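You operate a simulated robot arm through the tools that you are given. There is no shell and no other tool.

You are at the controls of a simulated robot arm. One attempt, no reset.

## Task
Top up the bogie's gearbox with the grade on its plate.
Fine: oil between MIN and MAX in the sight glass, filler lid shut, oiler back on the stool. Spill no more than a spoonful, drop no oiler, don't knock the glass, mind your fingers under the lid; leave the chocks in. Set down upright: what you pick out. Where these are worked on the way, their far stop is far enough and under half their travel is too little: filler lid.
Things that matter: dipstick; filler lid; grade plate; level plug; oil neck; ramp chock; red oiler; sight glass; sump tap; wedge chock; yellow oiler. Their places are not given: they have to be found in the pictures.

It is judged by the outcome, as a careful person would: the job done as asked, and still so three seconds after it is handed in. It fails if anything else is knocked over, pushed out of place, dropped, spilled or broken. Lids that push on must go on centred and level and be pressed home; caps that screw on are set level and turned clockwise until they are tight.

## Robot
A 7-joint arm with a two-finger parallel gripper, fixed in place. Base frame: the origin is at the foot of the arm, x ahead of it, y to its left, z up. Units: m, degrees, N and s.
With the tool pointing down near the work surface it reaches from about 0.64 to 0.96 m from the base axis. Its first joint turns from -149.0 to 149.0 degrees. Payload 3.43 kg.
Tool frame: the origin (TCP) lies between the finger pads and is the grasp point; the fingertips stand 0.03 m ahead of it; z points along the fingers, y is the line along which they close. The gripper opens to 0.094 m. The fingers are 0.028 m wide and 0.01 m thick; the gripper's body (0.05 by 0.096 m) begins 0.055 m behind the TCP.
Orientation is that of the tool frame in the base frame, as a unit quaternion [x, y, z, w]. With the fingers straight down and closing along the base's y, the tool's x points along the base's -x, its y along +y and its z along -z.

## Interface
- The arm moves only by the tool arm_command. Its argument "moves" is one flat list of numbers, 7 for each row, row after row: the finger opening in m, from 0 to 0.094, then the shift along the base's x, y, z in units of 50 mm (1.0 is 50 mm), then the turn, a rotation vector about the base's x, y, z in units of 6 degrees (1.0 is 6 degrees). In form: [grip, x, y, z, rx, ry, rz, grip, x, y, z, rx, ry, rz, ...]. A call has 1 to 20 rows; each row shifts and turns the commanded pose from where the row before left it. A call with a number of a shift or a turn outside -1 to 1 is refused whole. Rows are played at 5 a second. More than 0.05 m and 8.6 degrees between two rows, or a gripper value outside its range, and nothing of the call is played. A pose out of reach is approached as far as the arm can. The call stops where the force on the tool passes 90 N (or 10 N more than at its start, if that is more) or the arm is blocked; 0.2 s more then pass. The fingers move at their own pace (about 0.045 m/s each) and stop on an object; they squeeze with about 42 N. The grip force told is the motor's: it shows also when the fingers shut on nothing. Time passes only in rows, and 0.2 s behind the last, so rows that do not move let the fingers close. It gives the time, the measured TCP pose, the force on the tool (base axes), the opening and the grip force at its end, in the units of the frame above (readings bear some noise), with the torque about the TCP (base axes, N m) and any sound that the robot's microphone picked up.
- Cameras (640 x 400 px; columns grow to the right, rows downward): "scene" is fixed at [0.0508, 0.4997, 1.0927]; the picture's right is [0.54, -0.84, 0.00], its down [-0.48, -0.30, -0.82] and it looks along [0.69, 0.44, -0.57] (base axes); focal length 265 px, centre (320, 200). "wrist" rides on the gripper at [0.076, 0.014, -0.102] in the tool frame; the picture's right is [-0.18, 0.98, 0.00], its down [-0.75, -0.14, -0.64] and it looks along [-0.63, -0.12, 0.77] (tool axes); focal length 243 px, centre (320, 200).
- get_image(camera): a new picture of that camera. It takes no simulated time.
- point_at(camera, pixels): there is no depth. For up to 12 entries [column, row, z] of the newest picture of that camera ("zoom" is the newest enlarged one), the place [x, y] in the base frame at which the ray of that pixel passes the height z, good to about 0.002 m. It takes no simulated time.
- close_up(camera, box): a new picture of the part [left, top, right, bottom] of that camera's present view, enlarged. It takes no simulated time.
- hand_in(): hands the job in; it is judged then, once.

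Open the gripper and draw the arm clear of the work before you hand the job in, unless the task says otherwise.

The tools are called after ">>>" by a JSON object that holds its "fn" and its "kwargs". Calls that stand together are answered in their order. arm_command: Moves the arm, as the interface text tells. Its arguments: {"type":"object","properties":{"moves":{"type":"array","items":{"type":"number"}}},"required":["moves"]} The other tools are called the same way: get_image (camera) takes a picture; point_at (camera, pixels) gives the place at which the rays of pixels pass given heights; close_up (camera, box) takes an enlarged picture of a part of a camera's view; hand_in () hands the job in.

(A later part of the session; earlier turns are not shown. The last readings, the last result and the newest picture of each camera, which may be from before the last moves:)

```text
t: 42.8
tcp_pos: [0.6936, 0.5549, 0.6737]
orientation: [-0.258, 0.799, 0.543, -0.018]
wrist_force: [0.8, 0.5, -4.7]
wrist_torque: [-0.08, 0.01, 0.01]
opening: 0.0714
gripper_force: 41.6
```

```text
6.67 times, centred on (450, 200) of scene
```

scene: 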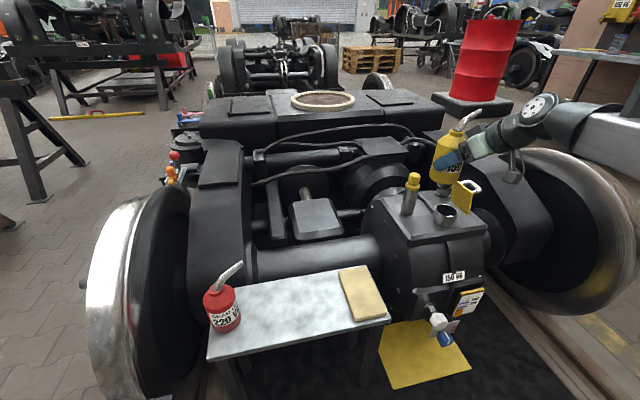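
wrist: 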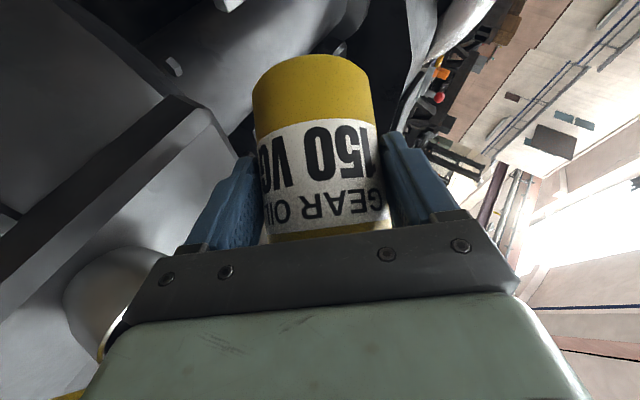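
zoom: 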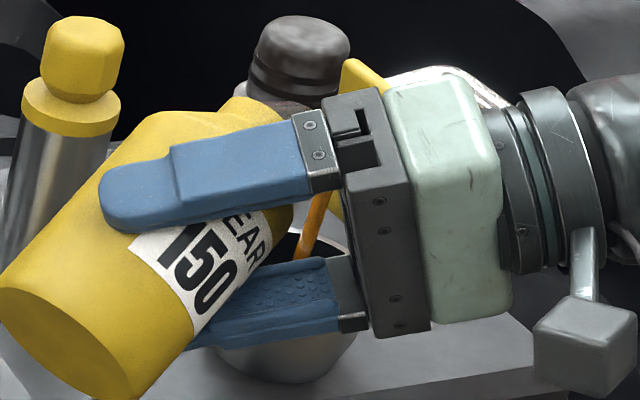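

The level is now at the MIN tick (~198). I hold a further 0.8 s.

>>> {"fn": "arm_command", "kwargs": {"moves": [0.0, 0, 0, 0, 0, 0, 0, 0.0, 0, 0, 0, 0, 0, 0, 0.0, 0, 0, 0, 0, 0, 0]}}

>>> {"fn": "close_up", "kwargs": {"camera": "scene", "box": [458, 292, 484, 318]}}

>>> {"fn": "close_up", "kwargs": {"camera": "scene", "box": [430, 170, 470, 230]}}

```text
t: 43.6
tcp_pos: [0.6937, 0.5546, 0.6748]
orientation: [-0.258, 0.799, 0.543, -0.017]
wrist_force: [0.0, 0.3, -4.1]
wrist_torque: [-0.08, 0.05, 0.0]
opening: 0.072
gripper_force: 42.1
```

```text
15.38 times, centred on (471, 305) of scene
```

zoom: 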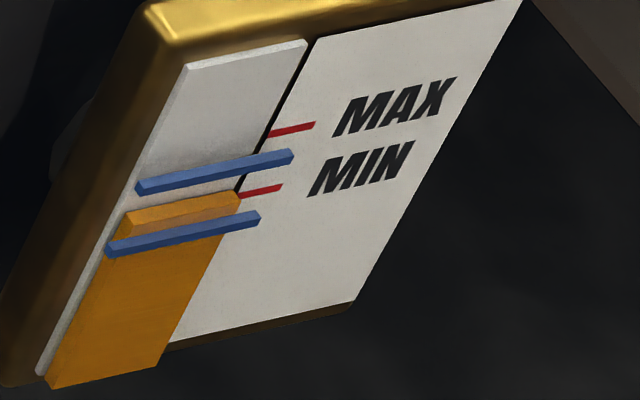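

```text
6.67 times, centred on (450, 200) of scene
```

zoom: 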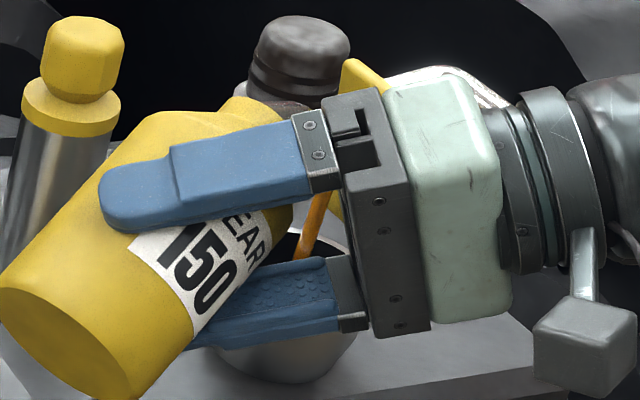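

The top edge is at ~190 versus MIN ~196 and MAX ~136 at that column. I hold ~1 s more.

>>> {"fn": "arm_command", "kwargs": {"moves": [0.0, 0, 0, 0, 0, 0, 0, 0.0, 0, 0, 0, 0, 0, 0, 0.0, 0, 0, 0, 0, 0, 0, 0.0, 0, 0, 0, 0, 0, 0]}}

>>> {"fn": "close_up", "kwargs": {"camera": "scene", "box": [458, 292, 484, 318]}}

>>> {"fn": "close_up", "kwargs": {"camera": "scene", "box": [430, 170, 470, 230]}}

```text
t: 44.6
tcp_pos: [0.6946, 0.5567, 0.6741]
orientation: [-0.259, 0.798, 0.543, -0.017]
wrist_force: [0.0, 0.0, -4.2]
wrist_torque: [-0.08, 0.05, -0.02]
opening: 0.0716
gripper_force: 42.2
```

```text
15.38 times, centred on (471, 305) of scene
```

zoom: 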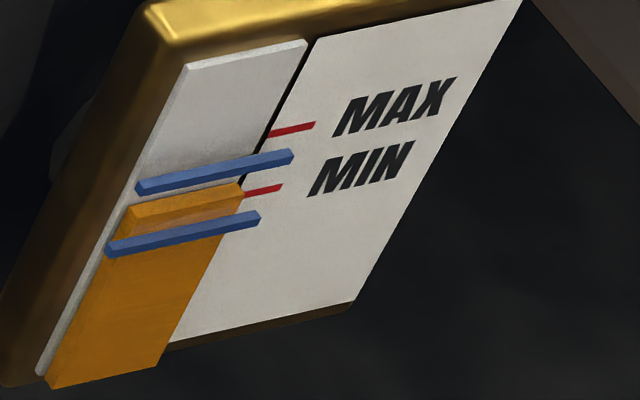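

```text
6.67 times, centred on (450, 200) of scene
```

zoom: 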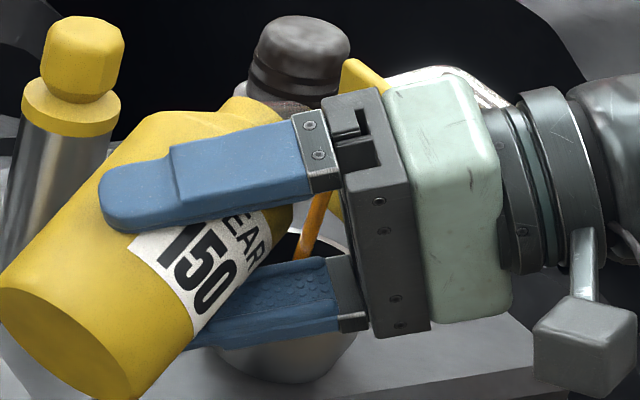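

About 20–25% of the way from MIN to MAX. I hold ~1.2 s more, then tilt back.

>>> {"fn": "arm_command", "kwargs": {"moves": [0.0, 0, 0, 0, 0, 0, 0, 0.0, 0, 0, 0, 0, 0, 0, 0.0, 0, 0, 0, 0, 0, 0, 0.0, 0, 0, 0, 0, 0, 0, 0.0, 0, 0, 0, 0, 0, 0]}}

>>> {"fn": "close_up", "kwargs": {"camera": "scene", "box": [458, 292, 484, 318]}}

```text
t: 45.8
tcp_pos: [0.6933, 0.5548, 0.6735]
orientation: [-0.259, 0.798, 0.544, -0.017]
wrist_force: [0.0, 0.2, -4.1]
wrist_torque: [-0.06, 0.08, 0.0]
opening: 0.0716
gripper_force: 42.1
```

```text
15.38 times, centred on (471, 305) of scene
```

zoom: 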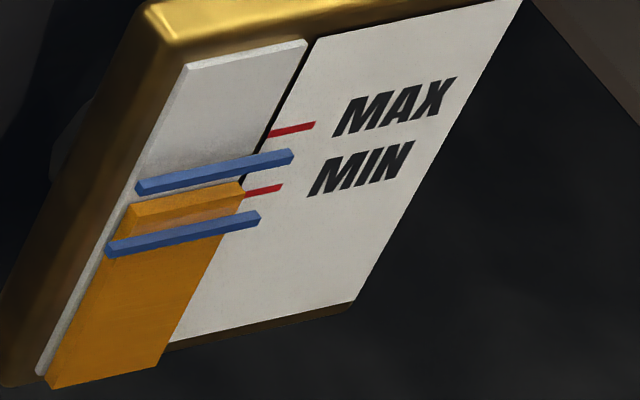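

The flow has almost stopped at this tilt (edge ~180). I tilt 3° more and hold.

>>> {"fn": "arm_command", "kwargs": {"moves": [0.0, 0.015, 0, 0.09, 0.171, 0.47, 0, 0.0, 0, 0, 0, 0, 0, 0, 0.0, 0, 0, 0, 0, 0, 0]}}

>>> {"fn": "close_up", "kwargs": {"camera": "scene", "box": [458, 292, 484, 318]}}

>>> {"fn": "close_up", "kwargs": {"camera": "scene", "box": [430, 170, 470, 230]}}

```text
t: 46.6
tcp_pos: [0.6942, 0.5553, 0.6797]
orientation: [-0.246, 0.793, 0.556, -0.036]
wrist_force: [0.6, -1.2, -4.5]
wrist_torque: [-0.08, 0.0, 0.01]
opening: 0.0717
gripper_force: 42.0
```

```text
15.38 times, centred on (471, 305) of scene
```

zoom: 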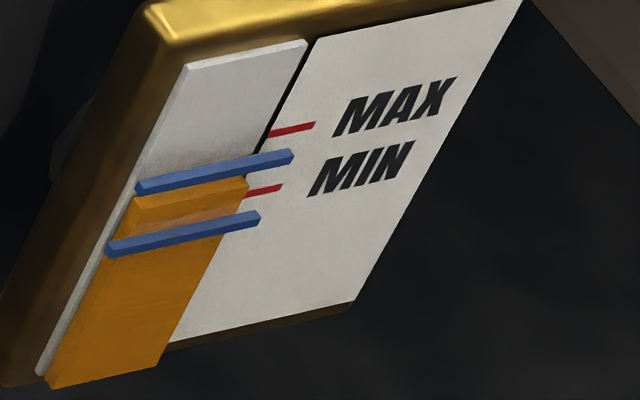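

```text
6.67 times, centred on (450, 200) of scene
```

zoom: 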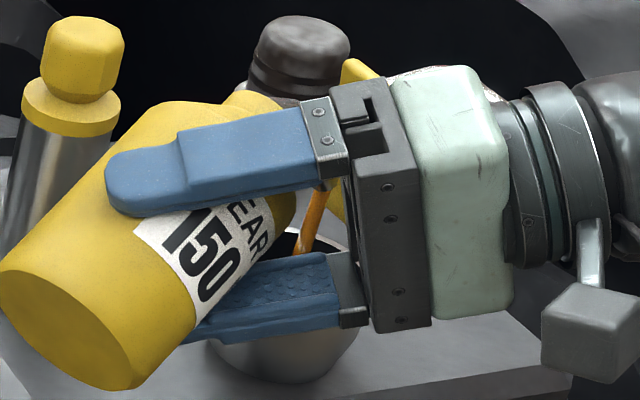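

The level is now ~40% between MIN and MAX. I let it run a moment longer (0.4 s) and then check once more before tilting back.

>>> {"fn": "arm_command", "kwargs": {"moves": [0.0, 0, 0, 0, 0, 0, 0, 0.0, 0, 0, 0, 0, 0, 0]}}

>>> {"fn": "close_up", "kwargs": {"camera": "scene", "box": [458, 292, 484, 318]}}

```text
t: 47.2
tcp_pos: [0.6939, 0.5536, 0.6786]
orientation: [-0.245, 0.793, 0.556, -0.035]
wrist_force: [-0.3, 0.1, -4.8]
wrist_torque: [-0.06, 0.02, 0.01]
opening: 0.0717
gripper_force: 42.4
```

```text
15.38 times, centred on (471, 305) of scene
```

zoom: 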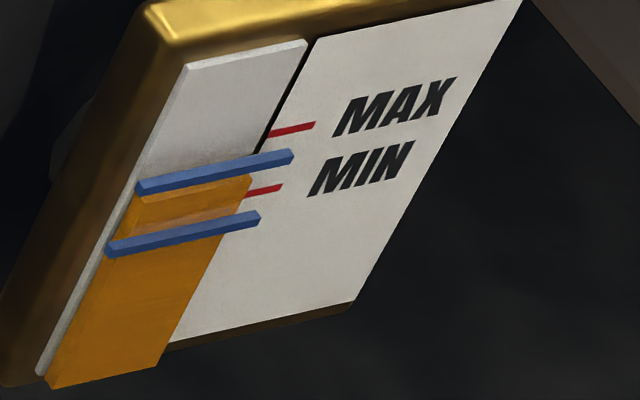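

The level is at about 45–50% between MIN and MAX. I tilt the oiler back upright smoothly, keeping the tip over the neck while rising.

>>> {"fn": "arm_command", "kwargs": {"moves": [0.0, 0, 0, 0.1, -0.285, -0.783, 0, 0.0, 0, 0, 0.1, -0.285, -0.783, 0, 0.0, 0, 0, 0.1, -0.285, -0.783, 0, 0.0, 0, 0, 0.1, -0.285, -0.783, 0, 0.0, 0.048, -0.017, 0.1, -0.285, -0.783, 0, 0.0, 0.048, -0.017, 0.1, -0.285, -0.783, 0, 0.0, 0.048, -0.017, 0.1, -0.285, -0.783, 0, 0.0, 0.1257, -0.046, 0.3, -0.285, -0.783, 0, 0.0, 0.1257, -0.046, 0.3, -0.285, -0.783, 0, 0.0, 0.1257, -0.046, 0.3, -0.285, -0.783, 0, 0.0, 0.1257, -0.046, 0.3, -0.285, -0.783, 0, 0.0, 0.1257, -0.046, 0.3, -0.285, -0.783, 0, 0.0, 0.1257, -0.046, 0.3, -0.285, -0.783, 0, 0.0, 0, 0, 0, 0, 0, 0]}}

>>> {"fn": "close_up", "kwargs": {"camera": "scene", "box": [458, 292, 484, 318]}}

>>> {"fn": "close_up", "kwargs": {"camera": "scene", "box": [400, 90, 520, 230]}}

>>> {"fn": "get_image", "kwargs": {"camera": "wrist"}}

```text
t: 50.2
tcp_pos: [0.7399, 0.5401, 0.8048]
orientation: [-0.483, 0.789, 0.199, 0.325]
wrist_force: [-0.3, 0.9, -3.7]
wrist_torque: [-0.1, 0.03, -0.01]
opening: 0.0715
gripper_force: 42.0
```

```text
15.38 times, centred on (471, 305) of scene
```

zoom: 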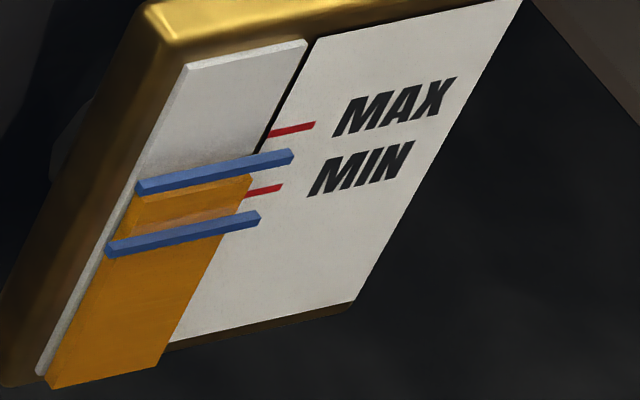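

```text
2.86 times, centred on (460, 160) of scene
```

zoom: 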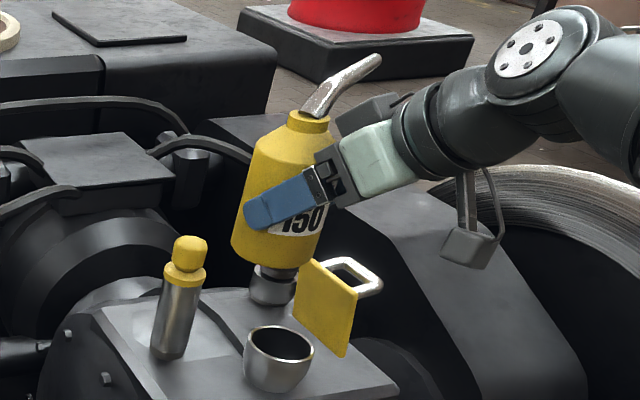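

```text
taken
```

wrist: 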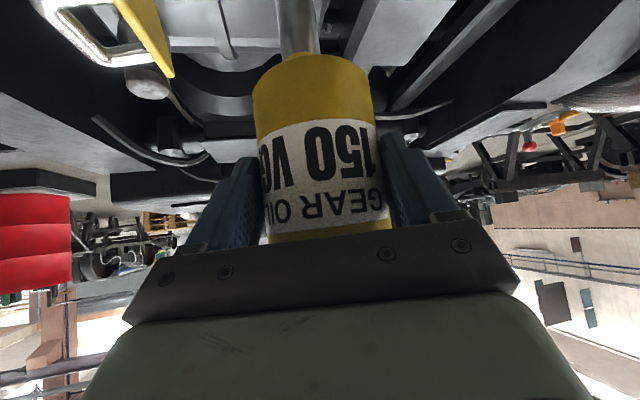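

The oiler is upright and the level looks between the marks. I zoom in harder on the glass to verify the margin before putting the oiler away.

>>> {"fn": "close_up", "kwargs": {"camera": "scene", "box": [464, 298, 480, 312]}}

>>> {"fn": "close_up", "kwargs": {"camera": "scene", "box": [400, 150, 520, 260]}}

```text
16.00 times, centred on (472, 305) of scene
```

zoom: 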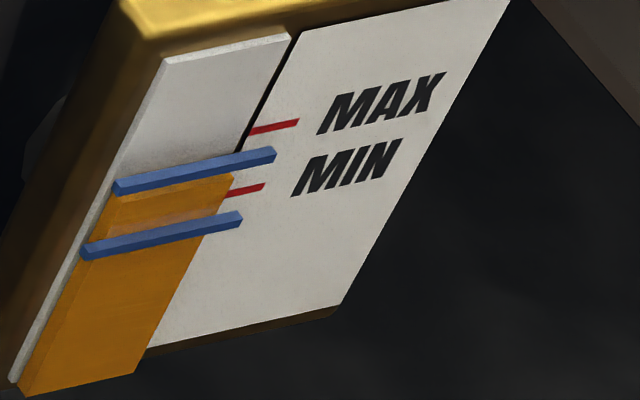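

```text
3.64 times, centred on (460, 205) of scene
```

zoom: 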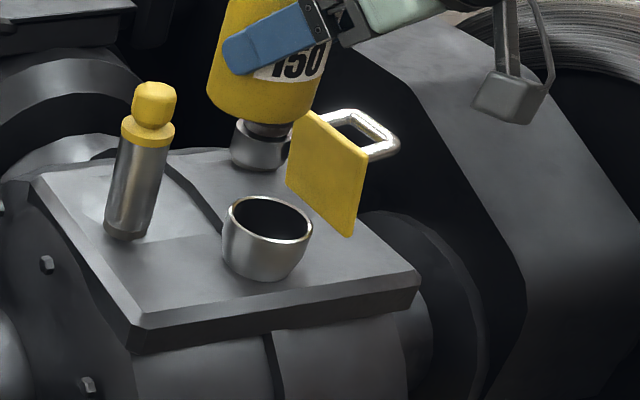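

No drops are visible on the gearbox and the level sits mid-range. I carry the oiler back upright above its old place on the stool, undoing the turn.

>>> {"fn": "arm_command", "kwargs": {"moves": [0.0, -0.3, 0.18, 0, 0, 0, 0, 0.0, -0.62, 0.371, 0, 0, 0, 0.15, 0.0, -0.62, 0.371, 0, 0, 0, 0.15, 0.0, -0.62, 0.371, 0, 0, 0, 0.15, 0.0, -0.62, 0.371, 0, 0, 0, 0.15, 0.0, -0.62, 0.371, 0, 0, 0, 0.15, 0.0, -0.62, 0.371, 0, 0, 0, 0.15, 0.0, -0.62, 0.371, 0, 0, 0, 0.15, 0.0, -0.62, 0.371, 0, 0, 0, 0.15, 0.0, -0.62, 0.371, 0, 0, 0, 0.15, 0.0, -0.62, 0.371, 0, 0, 0, 0.17, 0.0, -0.62, 0.371, 0, 0, 0, 0, 0.0, -0.358, 0.212, 0, 0, 0, 0, 0.0, 0, 0, 0, 0, 0, 0]}}

>>> {"fn": "get_image", "kwargs": {"camera": "scene"}}

>>> {"fn": "get_image", "kwargs": {"camera": "wrist"}}

```text
t: 53.2
tcp_pos: [0.3659, 0.764, 0.8047]
orientation: [-0.543, 0.748, 0.225, 0.31]
wrist_force: [0.1, 0.1, -3.6]
wrist_torque: [-0.06, 0.02, -0.02]
opening: 0.0715
gripper_force: 42.3
```

```text
taken
```

scene: 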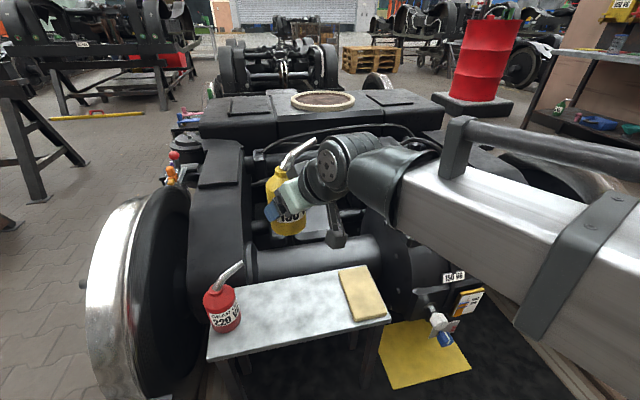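

```text
taken
```

wrist: 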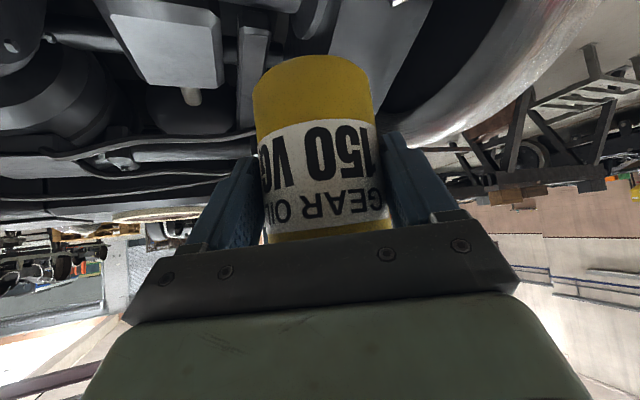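

The pose matches the pick-up position with the oiler level. I lower it, slowing down near the stool.

>>> {"fn": "arm_command", "kwargs": {"moves": [0.0, 0, 0, -0.5, 0, 0, 0, 0.0, 0, 0, -0.9, 0, 0, 0, 0.0, 0, 0, -0.9, 0, 0, 0, 0.0, 0, 0, -0.9, 0, 0, 0, 0.0, 0, 0, -0.9, 0, 0, 0, 0.0, 0, 0, -0.7, 0, 0, 0, 0.0, 0, 0, -0.4, 0, 0, 0, 0.0, 0, 0, -0.3, 0, 0, 0, 0.0, 0, 0, -0.2, 0, 0, 0, 0.0, 0, 0, 0, 0, 0, 0]}}

>>> {"fn": "get_image", "kwargs": {"camera": "wrist"}}

>>> {"fn": "close_up", "kwargs": {"camera": "scene", "box": [200, 230, 400, 370]}}

```text
t: 55.4
tcp_pos: [0.3653, 0.7631, 0.5186]
orientation: [-0.543, 0.748, 0.226, 0.309]
wrist_force: [0.6, -0.6, -3.7]
wrist_torque: [-0.08, 0.0, -0.01]
opening: 0.0712
gripper_force: 42.3
```

```text
taken
```

wrist: 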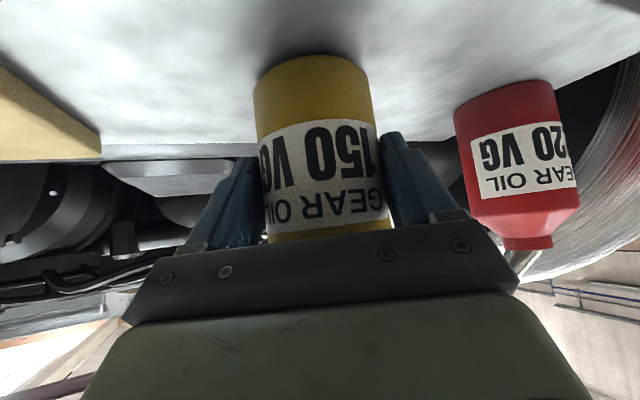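

```text
2.86 times, centred on (300, 300) of scene
```

zoom: 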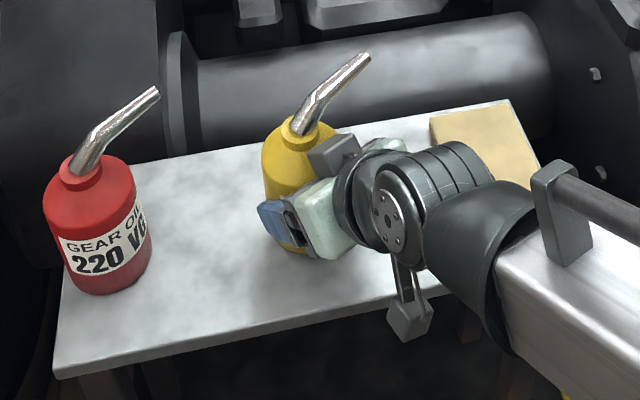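

About 5 mm to go (weight still −3.7 N on the wrist). I lower in 2 mm steps until the stool takes the weight.

>>> {"fn": "arm_command", "kwargs": {"moves": [0.0, 0, 0, -0.04, 0, 0, 0, 0.0, 0, 0, -0.04, 0, 0, 0, 0.0, 0, 0, -0.03, 0, 0, 0, 0.0, 0, 0, 0, 0, 0, 0]}}

```text
t: 56.4
tcp_pos: [0.3659, 0.7628, 0.5138]
orientation: [-0.541, 0.748, 0.224, 0.312]
wrist_force: [-2.2, -2.8, 8.9]
wrist_torque: [0.47, -0.09, 0.1]
opening: 0.0714
gripper_force: 42.6
```

Contact made (+8.9 N). I ease off 0.5 mm and open the fingers.

>>> {"fn": "arm_command", "kwargs": {"moves": [0.0, 0, 0, 0.01, 0, 0, 0, 0.074, 0, 0, 0, 0, 0, 0, 0.08, 0, 0, 0, 0, 0, 0, 0.094, 0, 0, 0, 0, 0, 0, 0.094, 0, 0, 0, 0, 0, 0, 0.094, 0, 0, 0, 0, 0, 0]}}

>>> {"fn": "get_image", "kwargs": {"camera": "wrist"}}

>>> {"fn": "close_up", "kwargs": {"camera": "scene", "box": [250, 230, 370, 350]}}

```text
t: 57.8
tcp_pos: [0.3656, 0.7625, 0.5134]
orientation: [-0.542, 0.748, 0.225, 0.31]
wrist_force: [-0.2, 0.0, 0.4]
wrist_torque: [-0.01, -0.01, 0.01]
opening: 0.094
gripper_force: 0.1
```

```text
taken
```

wrist: 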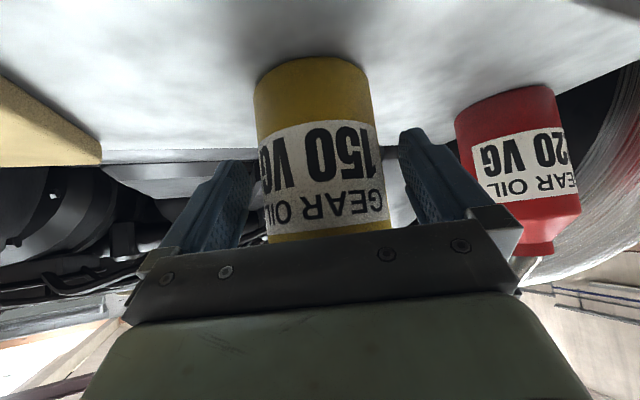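

```text
3.33 times, centred on (310, 290) of scene
```

zoom: 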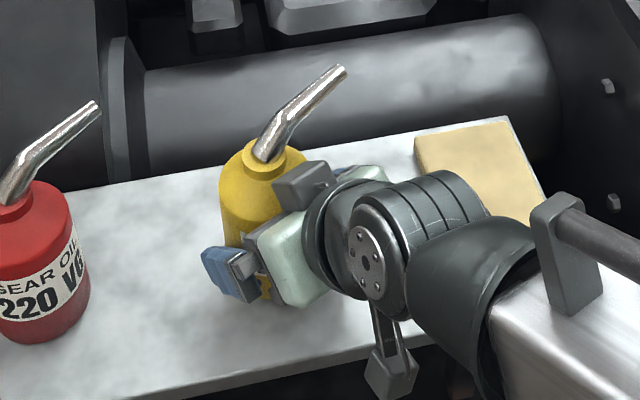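

The oiler stands upright and free. I back the gripper straight out along its own axis.

>>> {"fn": "arm_command", "kwargs": {"moves": [0.094, -0.107, -0.327, 0.345, 0, 0, 0, 0.094, -0.107, -0.327, 0.345, 0, 0, 0, 0.094, -0.214, -0.654, 0.69, 0, 0, 0, 0.094, -0.214, -0.654, 0.69, 0, 0, 0, 0.094, -0.214, -0.654, 0.69, 0, 0, 0, 0.094, -0.214, -0.654, 0.69, 0, 0, 0, 0.094, 0, 0, 0, 0, 0, 0]}}

>>> {"fn": "get_image", "kwargs": {"camera": "scene"}}

>>> {"fn": "get_image", "kwargs": {"camera": "wrist"}}

```text
t: 59.4
tcp_pos: [0.3116, 0.5988, 0.6863]
orientation: [-0.542, 0.748, 0.225, 0.31]
wrist_force: [0.8, 0.3, 0.1]
wrist_torque: [-0.02, 0.0, -0.02]
opening: 0.0939
gripper_force: 0.0
```

```text
taken
```

scene: 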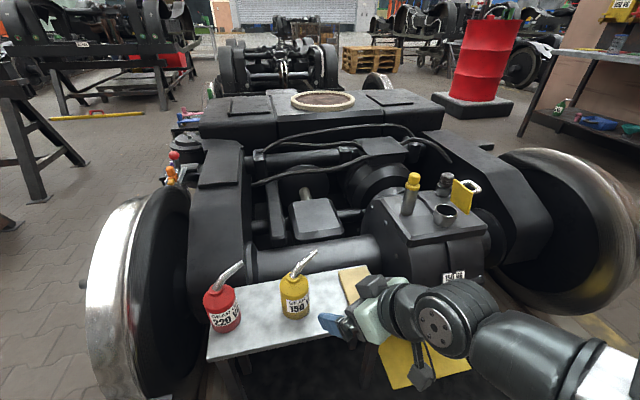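

```text
taken
```

wrist: 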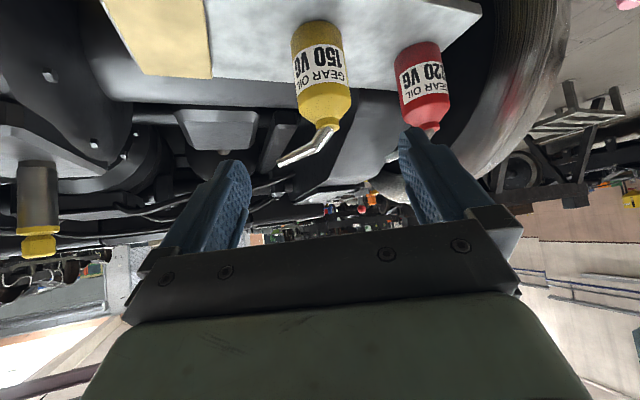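

The yellow oiler is back on the stool upright. Next I return to the lid: rise, reduce the tilt to 18°, yaw back to 45° and stop above the handle.

>>> {"fn": "arm_command", "kwargs": {"moves": [0.094, 0, 0, 0.85, -0.856, 0.278, 0, 0.094, 0, 0, 0.85, -0.856, 0.278, 0, 0.06, 0, 0, 0.85, -0.856, 0.278, 0, 0.06, 0, 0, 0.85, -0.856, 0.278, 0, 0.06, 0, 0, 0.85, -0.856, 0.278, 0, 0.04, 0.932, -0.218, 0, 0, 0, -0.375, 0.03, 0.932, -0.218, 0, 0, 0, -0.375, 0.03, 0.932, -0.218, 0, 0, 0, -0.375, 0.03, 0.932, -0.218, 0, 0, 0, -0.375, 0.03, 0.932, -0.218, 0, 0, 0, -0.375, 0.03, 0.932, -0.218, 0, 0, 0, -0.375, 0.03, 0.932, -0.218, 0, 0, 0, -0.375, 0.03, 0.932, -0.218, 0, 0, 0, -0.375, 0.03, 0.932, -0.218, 0, 0, 0, -0.375, 0.03, 0.932, -0.218, 0, 0, 0, -0.375, 0.03, 0.932, -0.218, 0, 0, 0, -0.375, 0.03, 0.932, -0.218, 0, 0, 0, -0.375, 0.03, 0, 0, -0.9, 0, 0, 0, 0.03, 0, 0, -0.9, 0, 0, 0, 0.03, 0, 0, 0, 0, 0, 0]}}

>>> {"fn": "get_image", "kwargs": {"camera": "wrist"}}

>>> {"fn": "get_image", "kwargs": {"camera": "scene"}}

```text
t: 63.6
tcp_pos: [0.8708, 0.4688, 0.8089]
orientation: [-0.377, 0.913, 0.06, 0.145]
wrist_force: [-0.1, 0.4, -0.5]
wrist_torque: [0.0, 0.02, 0.02]
opening: 0.03
gripper_force: 0.1
```

```text
taken
```

wrist: 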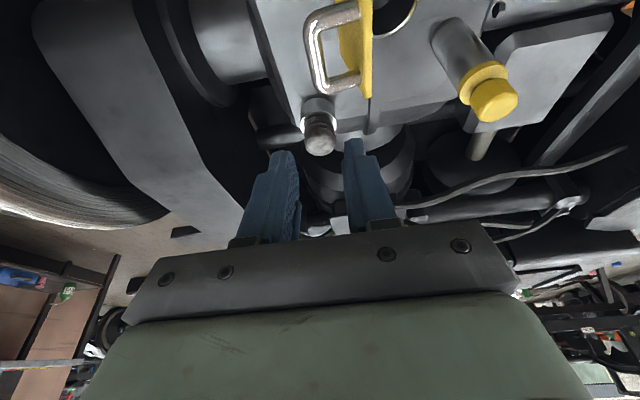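

```text
taken
```

scene: 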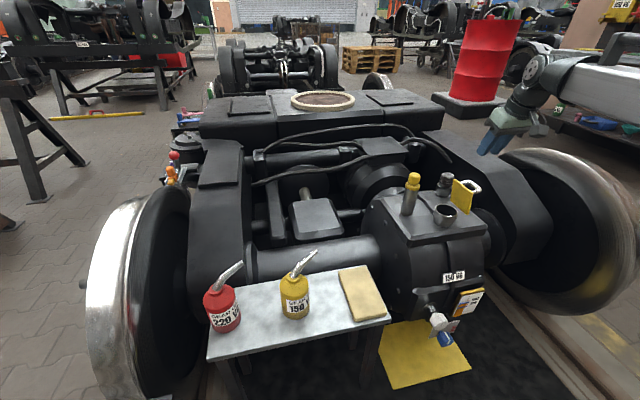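

The handle's bar runs from ~(311,28) to (322,86) in the wrist view, between the finger columns. I check its position at z≈0.674 against the scene view.

>>> {"fn": "point_at", "kwargs": {"camera": "wrist", "pixels": [[311, 30, 0.674], [321, 85, 0.674], [316, 58, 0.674], [368, 95, 0.68], [365, 8, 0.68], [311, 30, 0.69], [321, 85, 0.69]]}}

>>> {"fn": "close_up", "kwargs": {"camera": "wrist", "box": [240, 0, 440, 180]}}

>>> {"fn": "close_up", "kwargs": {"camera": "scene", "box": [430, 160, 510, 230]}}

```text
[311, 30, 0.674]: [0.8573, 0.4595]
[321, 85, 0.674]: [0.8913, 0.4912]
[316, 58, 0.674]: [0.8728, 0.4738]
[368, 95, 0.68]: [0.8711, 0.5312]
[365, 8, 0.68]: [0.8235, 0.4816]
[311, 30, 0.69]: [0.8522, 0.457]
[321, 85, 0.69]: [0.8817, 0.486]
```

```text
2.22 times, centred on (340, 90) of wrist
```

zoom: 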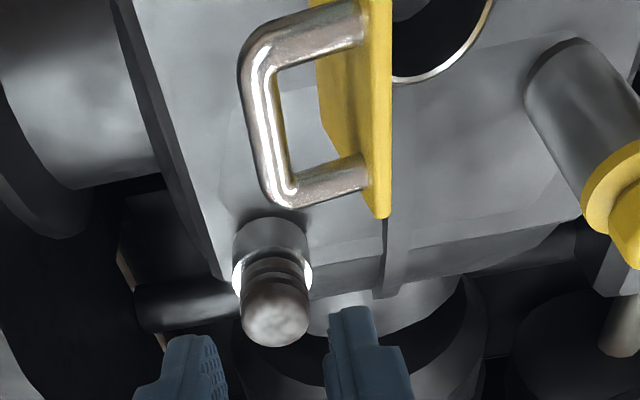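

```text
5.71 times, centred on (470, 195) of scene
```

zoom: 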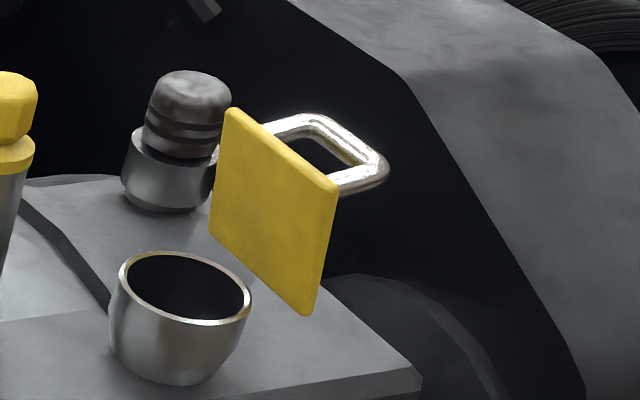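

Bar centre measured (0.874,0.475,0.674), matching expectations. I align and descend to just above the bar.

>>> {"fn": "arm_command", "kwargs": {"moves": [0.03, 0.01, 0.072, -0.8, 0, 0, 0, 0.03, 0, 0, -0.76, 0, 0, 0, 0.03, 0, 0, 0, 0, 0, 0]}}

>>> {"fn": "get_image", "kwargs": {"camera": "wrist"}}

>>> {"fn": "close_up", "kwargs": {"camera": "scene", "box": [430, 150, 510, 230]}}

```text
t: 64.4
tcp_pos: [0.8718, 0.4721, 0.7307]
orientation: [-0.378, 0.912, 0.06, 0.144]
wrist_force: [0.4, 0.3, -0.2]
wrist_torque: [0.02, 0.0, -0.04]
opening: 0.0301
gripper_force: 0.0
```

```text
taken
```

wrist: 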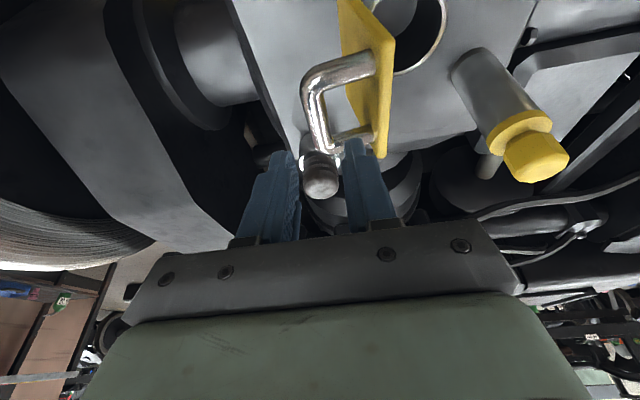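

```text
5.00 times, centred on (470, 190) of scene
```

zoom: 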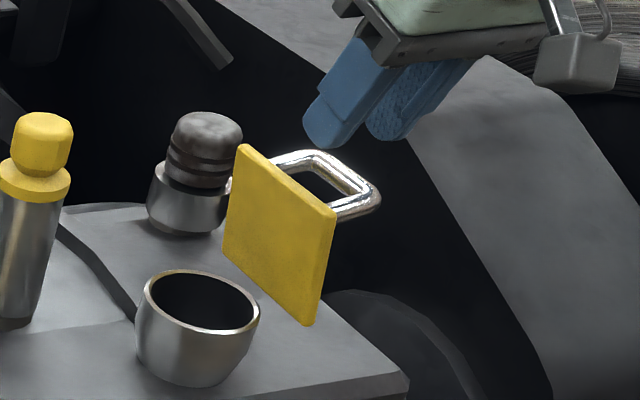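

The bar sits between the fingers (col ~318). I shift 2 mm toward the robot to centre in the loop and lower the fingers around the bar.

>>> {"fn": "arm_command", "kwargs": {"moves": [0.03, -0.028, -0.028, -0.4, 0, 0, 0, 0.03, 0, 0, -0.3, 0, 0, 0, 0.03, 0, 0, -0.28, 0, 0, 0, 0.03, 0, 0, 0, 0, 0, 0]}}

>>> {"fn": "get_image", "kwargs": {"camera": "wrist"}}

>>> {"fn": "close_up", "kwargs": {"camera": "scene", "box": [430, 150, 510, 230]}}

```text
t: 65.4
tcp_pos: [0.8691, 0.4712, 0.6811]
orientation: [-0.377, 0.913, 0.06, 0.145]
wrist_force: [-0.2, 0.3, 1.2]
wrist_torque: [-0.03, 0.03, 0.01]
opening: 0.0302
gripper_force: 0.1
```

```text
taken
```

wrist: 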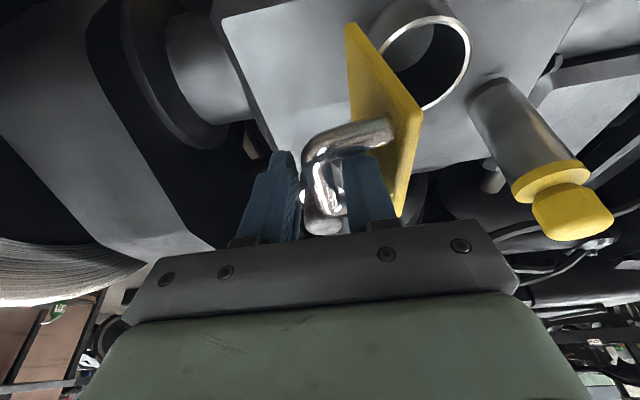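

```text
5.00 times, centred on (470, 190) of scene
```

zoom: 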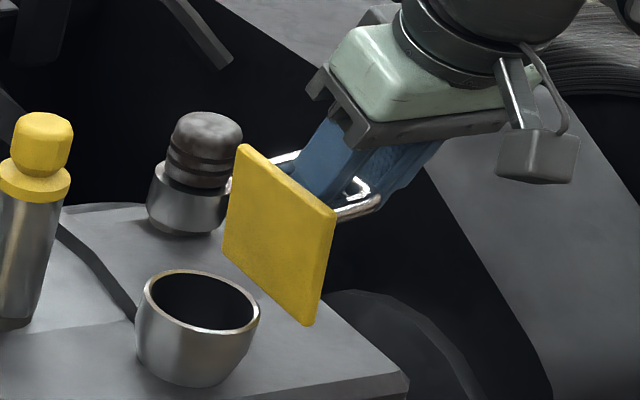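

The bar is caged with no contact force. I swing the lid back along the reverse arc, first from ~86° to ~50°.

>>> {"fn": "arm_command", "kwargs": {"moves": [0.03, -0.055, 0.055, 0.072, 0, 0, 0, 0.03, -0.055, 0.055, 0.072, 0, 0, 0, 0.03, -0.096, 0.096, 0.035, 0, 0, 0, 0.03, -0.096, 0.096, 0.035, 0, 0, 0, 0.03, -0.099, 0.099, 0.01, 0, 0, 0, 0.03, -0.099, 0.099, 0.01, 0, 0, 0, 0.03, -0.099, 0.099, -0.014, 0, 0, 0, 0.03, -0.099, 0.099, -0.014, 0, 0, 0, 0.03, 0, 0, 0, 0, 0, 0]}}

>>> {"fn": "get_image", "kwargs": {"camera": "wrist"}}

>>> {"fn": "close_up", "kwargs": {"camera": "scene", "box": [420, 150, 500, 230]}}

```text
t: 67.4
tcp_pos: [0.8328, 0.5049, 0.6926]
orientation: [-0.377, 0.913, 0.059, 0.143]
wrist_force: [-12.2, -19.8, -4.0]
wrist_torque: [-0.74, 0.14, 0.21]
opening: 0.0269
gripper_force: 0.0
```

```text
taken
```

wrist: 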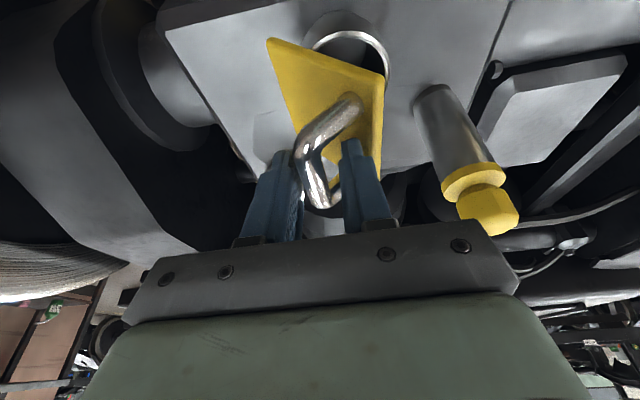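

```text
5.00 times, centred on (460, 190) of scene
```

zoom: 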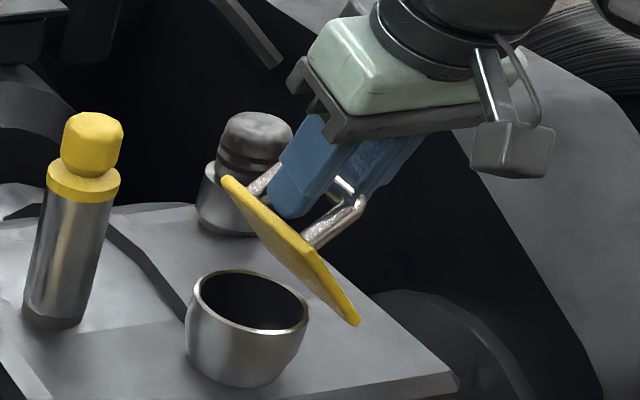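

A 23 N side force along the handle axis shows a finger pressing on the far leg of the handle. I shift 3 mm toward the robot along the bar to relieve it.

>>> {"fn": "arm_command", "kwargs": {"moves": [0.03, -0.042, -0.042, 0.02, 0, 0, 0, 0.03, 0, 0, 0, 0, 0, 0]}}

>>> {"fn": "get_image", "kwargs": {"camera": "wrist"}}

>>> {"fn": "close_up", "kwargs": {"camera": "scene", "box": [430, 160, 490, 220]}}

```text
t: 68.0
tcp_pos: [0.8338, 0.5057, 0.6948]
orientation: [-0.377, 0.912, 0.061, 0.146]
wrist_force: [-2.3, -0.4, 3.8]
wrist_torque: [0.1, 0.05, 0.08]
opening: 0.0308
gripper_force: 0.9
```

```text
taken
```

wrist: 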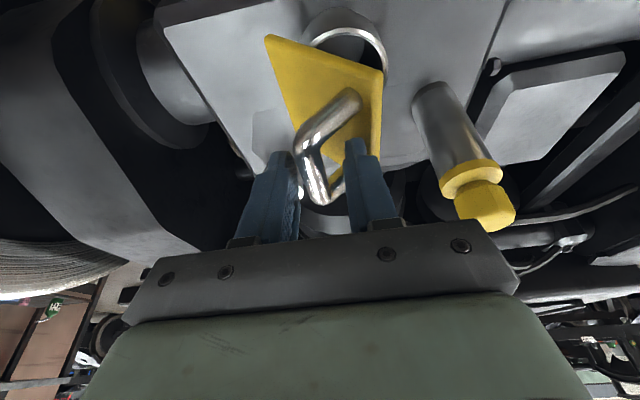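

```text
6.67 times, centred on (460, 190) of scene
```

zoom: 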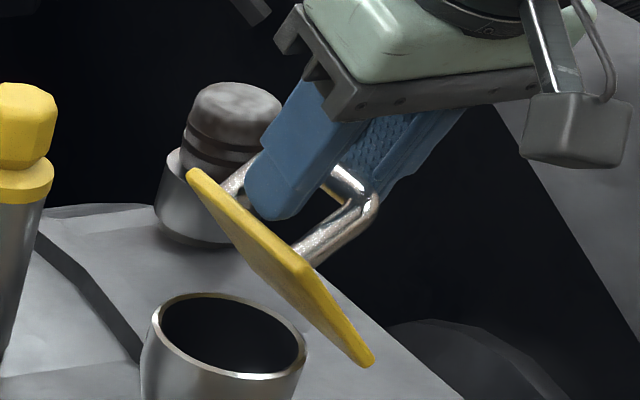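

The force has relaxed. I continue the arc from ~50° to ~20°.

>>> {"fn": "arm_command", "kwargs": {"moves": [0.03, -0.095, 0.095, -0.039, 0, 0, 0, 0.03, -0.095, 0.095, -0.039, 0, 0, 0, 0.03, -0.089, 0.089, -0.061, 0, 0, 0, 0.03, -0.089, 0.089, -0.061, 0, 0, 0, 0.03, -0.08, 0.08, -0.083, 0, 0, 0, 0.03, -0.08, 0.08, -0.083, 0, 0, 0, 0.03, 0, 0, 0, 0, 0, 0]}}

>>> {"fn": "get_image", "kwargs": {"camera": "wrist"}}

>>> {"fn": "close_up", "kwargs": {"camera": "scene", "box": [420, 150, 500, 230]}}

```text
t: 69.6
tcp_pos: [0.8062, 0.5319, 0.6753]
orientation: [-0.379, 0.912, 0.059, 0.144]
wrist_force: [0.0, 0.1, -0.4]
wrist_torque: [0.02, -0.01, -0.02]
opening: 0.0299
gripper_force: 0.0
```

```text
taken
```

wrist: 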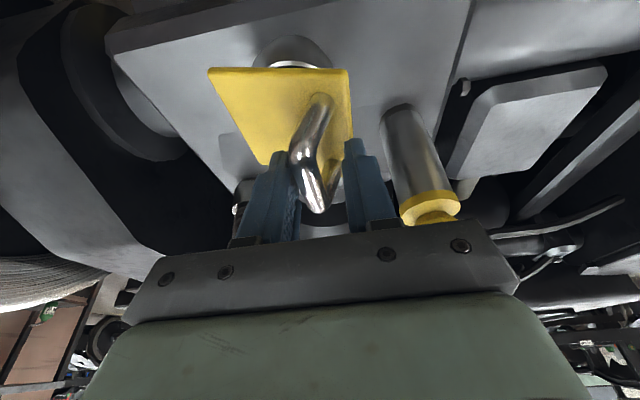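

```text
5.00 times, centred on (460, 190) of scene
```

zoom: 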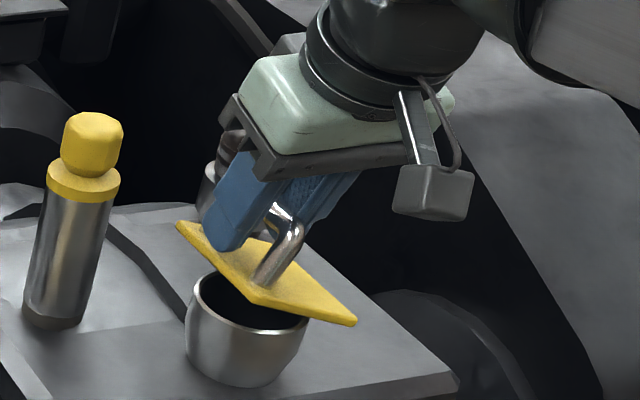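

The lid is ~25° open and stays where I leave it, with no force. I follow the arc further down to near shut.

>>> {"fn": "arm_command", "kwargs": {"moves": [0.03, -0.075, 0.075, -0.09, 0, 0, 0, 0.03, -0.07, 0.07, -0.1, 0, 0, 0, 0.03, -0.065, 0.065, -0.1, 0, 0, 0, 0.03, -0.06, 0.06, -0.11, 0, 0, 0, 0.03, 0, 0, 0, 0, 0, 0]}}

>>> {"fn": "get_image", "kwargs": {"camera": "wrist"}}

>>> {"fn": "close_up", "kwargs": {"camera": "scene", "box": [420, 150, 500, 230]}}

```text
t: 70.8
tcp_pos: [0.7923, 0.5441, 0.6555]
orientation: [-0.378, 0.913, 0.06, 0.145]
wrist_force: [-0.8, -0.8, 0.5]
wrist_torque: [-0.01, -0.01, 0.01]
opening: 0.0301
gripper_force: 0.2
```

```text
taken
```

wrist: 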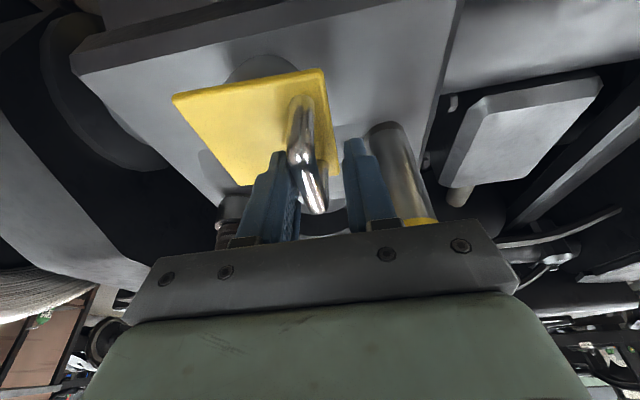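

```text
5.00 times, centred on (460, 190) of scene
```

zoom: 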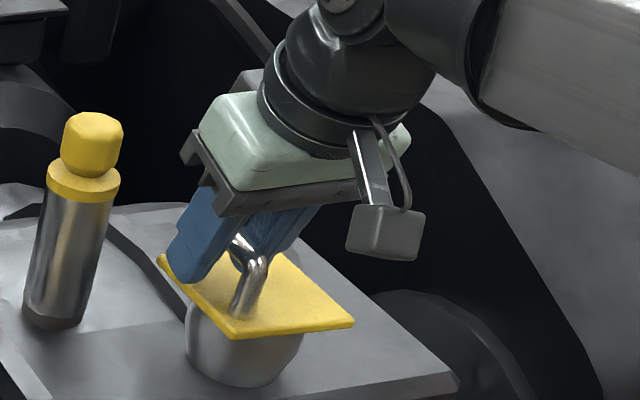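

The lid's corners ((427.6,203.4), (443,217), (467,214.6) in scene px) match the original shut position. I free the bar, lift the fingers out, and close them to press on the handle from above.

>>> {"fn": "arm_command", "kwargs": {"moves": [0.03, 0.06, -0.06, 0, 0, 0, 0, 0.03, 0, 0, 0.3, 0, 0, 0, 0.03, 0, 0, 0.5, 0, 0, 0, 0.03, 0, 0, 0.5, 0, 0, 0, 0.0, -0.06, -0.03, 0, 0, 0, 0, 0.0, 0, 0, 0, 0, 0, 0, 0.0, 0, 0, 0, 0, 0, 0]}}

>>> {"fn": "get_image", "kwargs": {"camera": "wrist"}}

>>> {"fn": "close_up", "kwargs": {"camera": "scene", "box": [410, 150, 490, 230]}}

```text
t: 72.4
tcp_pos: [0.792, 0.5391, 0.7197]
orientation: [-0.377, 0.913, 0.06, 0.145]
wrist_force: [-0.2, 0.8, -0.5]
wrist_torque: [0.02, 0.0, -0.01]
opening: 0.0
gripper_force: 32.9
```

```text
taken
```

wrist: 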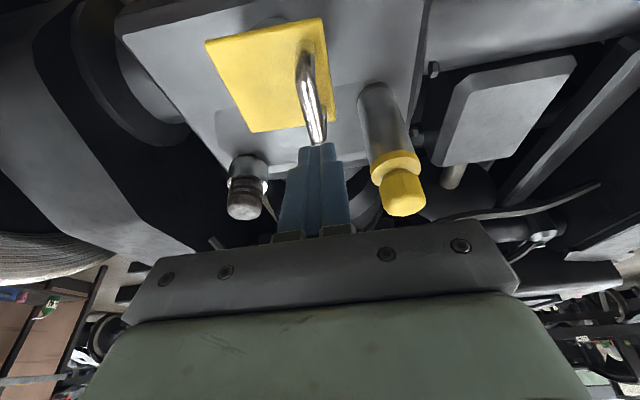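

```text
5.00 times, centred on (450, 190) of scene
```

zoom: 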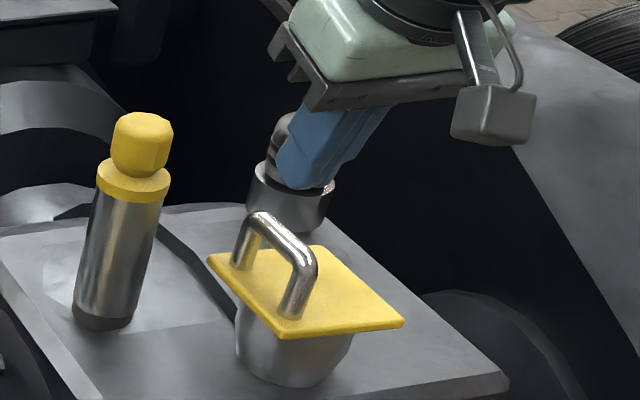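

The lid's free edge is ~1 px higher than originally, so it may be a few degrees ajar. I lower the closed fingertips onto the bar gently to press it home.

>>> {"fn": "arm_command", "kwargs": {"moves": [0.0, 0.03, -0.03, -0.4, 0, 0, 0, 0.0, 0, 0, -0.1, 0, 0, 0, 0.0, 0, 0, -0.06, 0, 0, 0, 0.0, 0, 0, -0.06, 0, 0, 0, 0.0, 0, 0, -0.04, 0, 0, 0]}}

>>> {"fn": "close_up", "kwargs": {"camera": "scene", "box": [410, 150, 490, 230]}}

```text
t: 73.6
tcp_pos: [0.7933, 0.5385, 0.6868]
orientation: [-0.379, 0.912, 0.06, 0.145]
wrist_force: [0.2, 0.2, 0.1]
wrist_torque: [0.02, 0.01, 0.02]
opening: 0.0001
gripper_force: 33.2
```

```text
5.00 times, centred on (450, 190) of scene
```

zoom: 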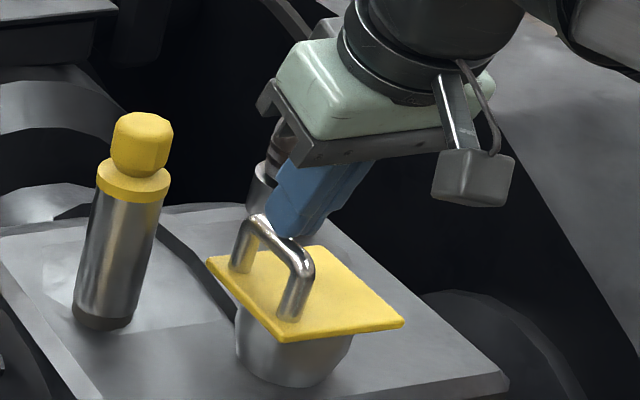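

Fingertips are ~5–8 mm above the bar and aligned. I continue down in 2 mm steps.

>>> {"fn": "arm_command", "kwargs": {"moves": [0.0, 0, 0, -0.04, 0, 0, 0, 0.0, 0, 0, -0.04, 0, 0, 0, 0.0, 0, 0, -0.04, 0, 0, 0]}}

>>> {"fn": "get_image", "kwargs": {"camera": "wrist"}}

>>> {"fn": "close_up", "kwargs": {"camera": "scene", "box": [410, 150, 490, 230]}}

```text
t: 74.4
tcp_pos: [0.7941, 0.5387, 0.6839]
orientation: [-0.377, 0.913, 0.06, 0.146]
wrist_force: [-6.1, 0.5, 27.6]
wrist_torque: [-0.08, 0.28, -0.03]
opening: 0.0
gripper_force: 32.4
```

```text
taken
```

wrist: 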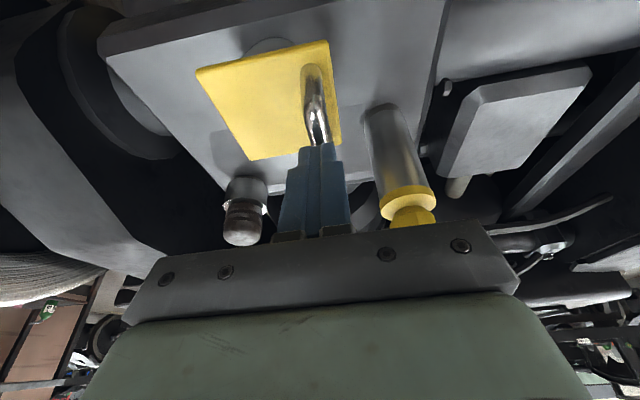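

```text
5.00 times, centred on (450, 190) of scene
```

zoom: 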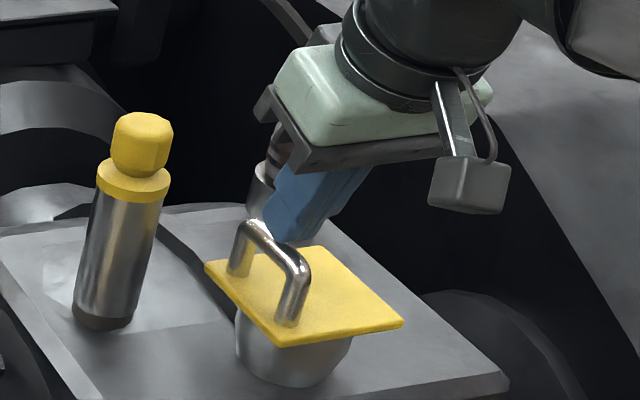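

Pressing with 28 N, the corners now sit at scene (426.8,202.4) and (441.4,219), the same as originally: the lid is fully shut. I rise straight up and away.

>>> {"fn": "arm_command", "kwargs": {"moves": [0.0, 0, 0, 0.1, 0, 0, 0, 0.0, 0, 0, 0.5, 0, 0, 0, 0.0, 0, 0, 0.8, 0, 0, 0, 0.04, 0, 0, 0.9, 0, 0, 0, 0.06, 0, 0, 0.9, 0, 0, 0, 0.09, 0, 0, 0.9, 0, 0, 0, 0.09, 0, 0, 0, 0, 0, 0]}}

>>> {"fn": "close_up", "kwargs": {"camera": "scene", "box": [410, 150, 490, 230]}}

>>> {"fn": "close_up", "kwargs": {"camera": "scene", "box": [458, 292, 484, 318]}}

>>> {"fn": "get_image", "kwargs": {"camera": "wrist"}}

```text
t: 76.0
tcp_pos: [0.7948, 0.5388, 0.8853]
orientation: [-0.378, 0.912, 0.06, 0.145]
wrist_force: [0.3, 0.1, -0.7]
wrist_torque: [0.0, 0.01, -0.01]
opening: 0.0837
gripper_force: 0.1
```

```text
5.00 times, centred on (450, 190) of scene
```

zoom: 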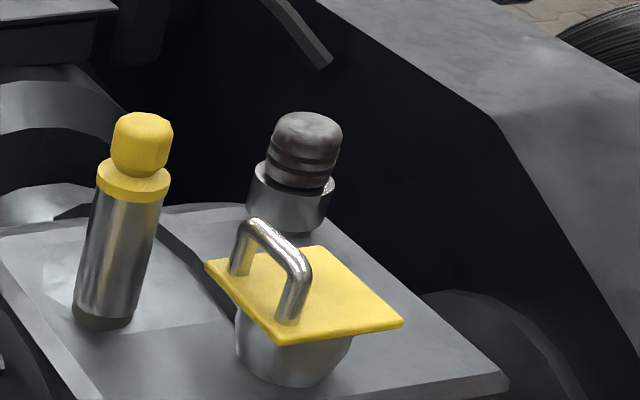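

```text
15.38 times, centred on (471, 305) of scene
```

zoom: 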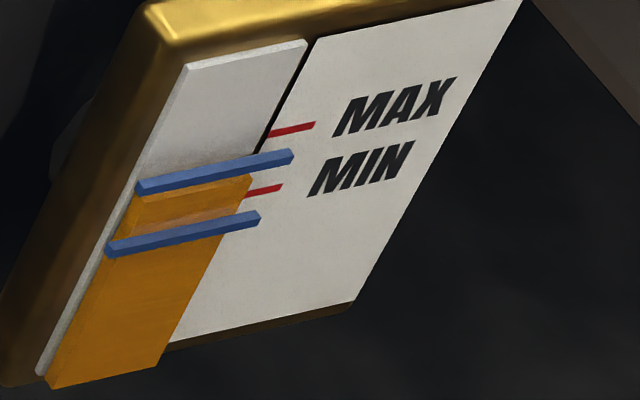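

```text
taken
```

wrist: 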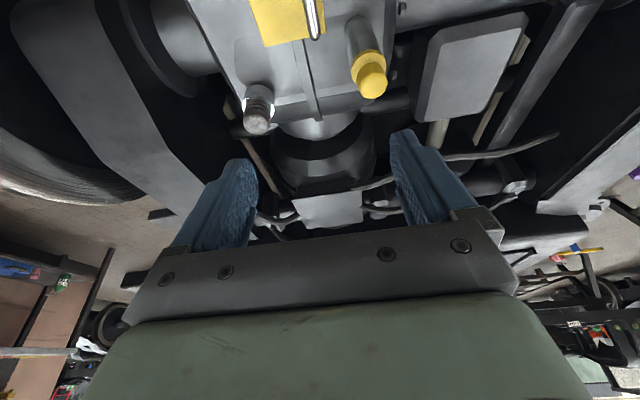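

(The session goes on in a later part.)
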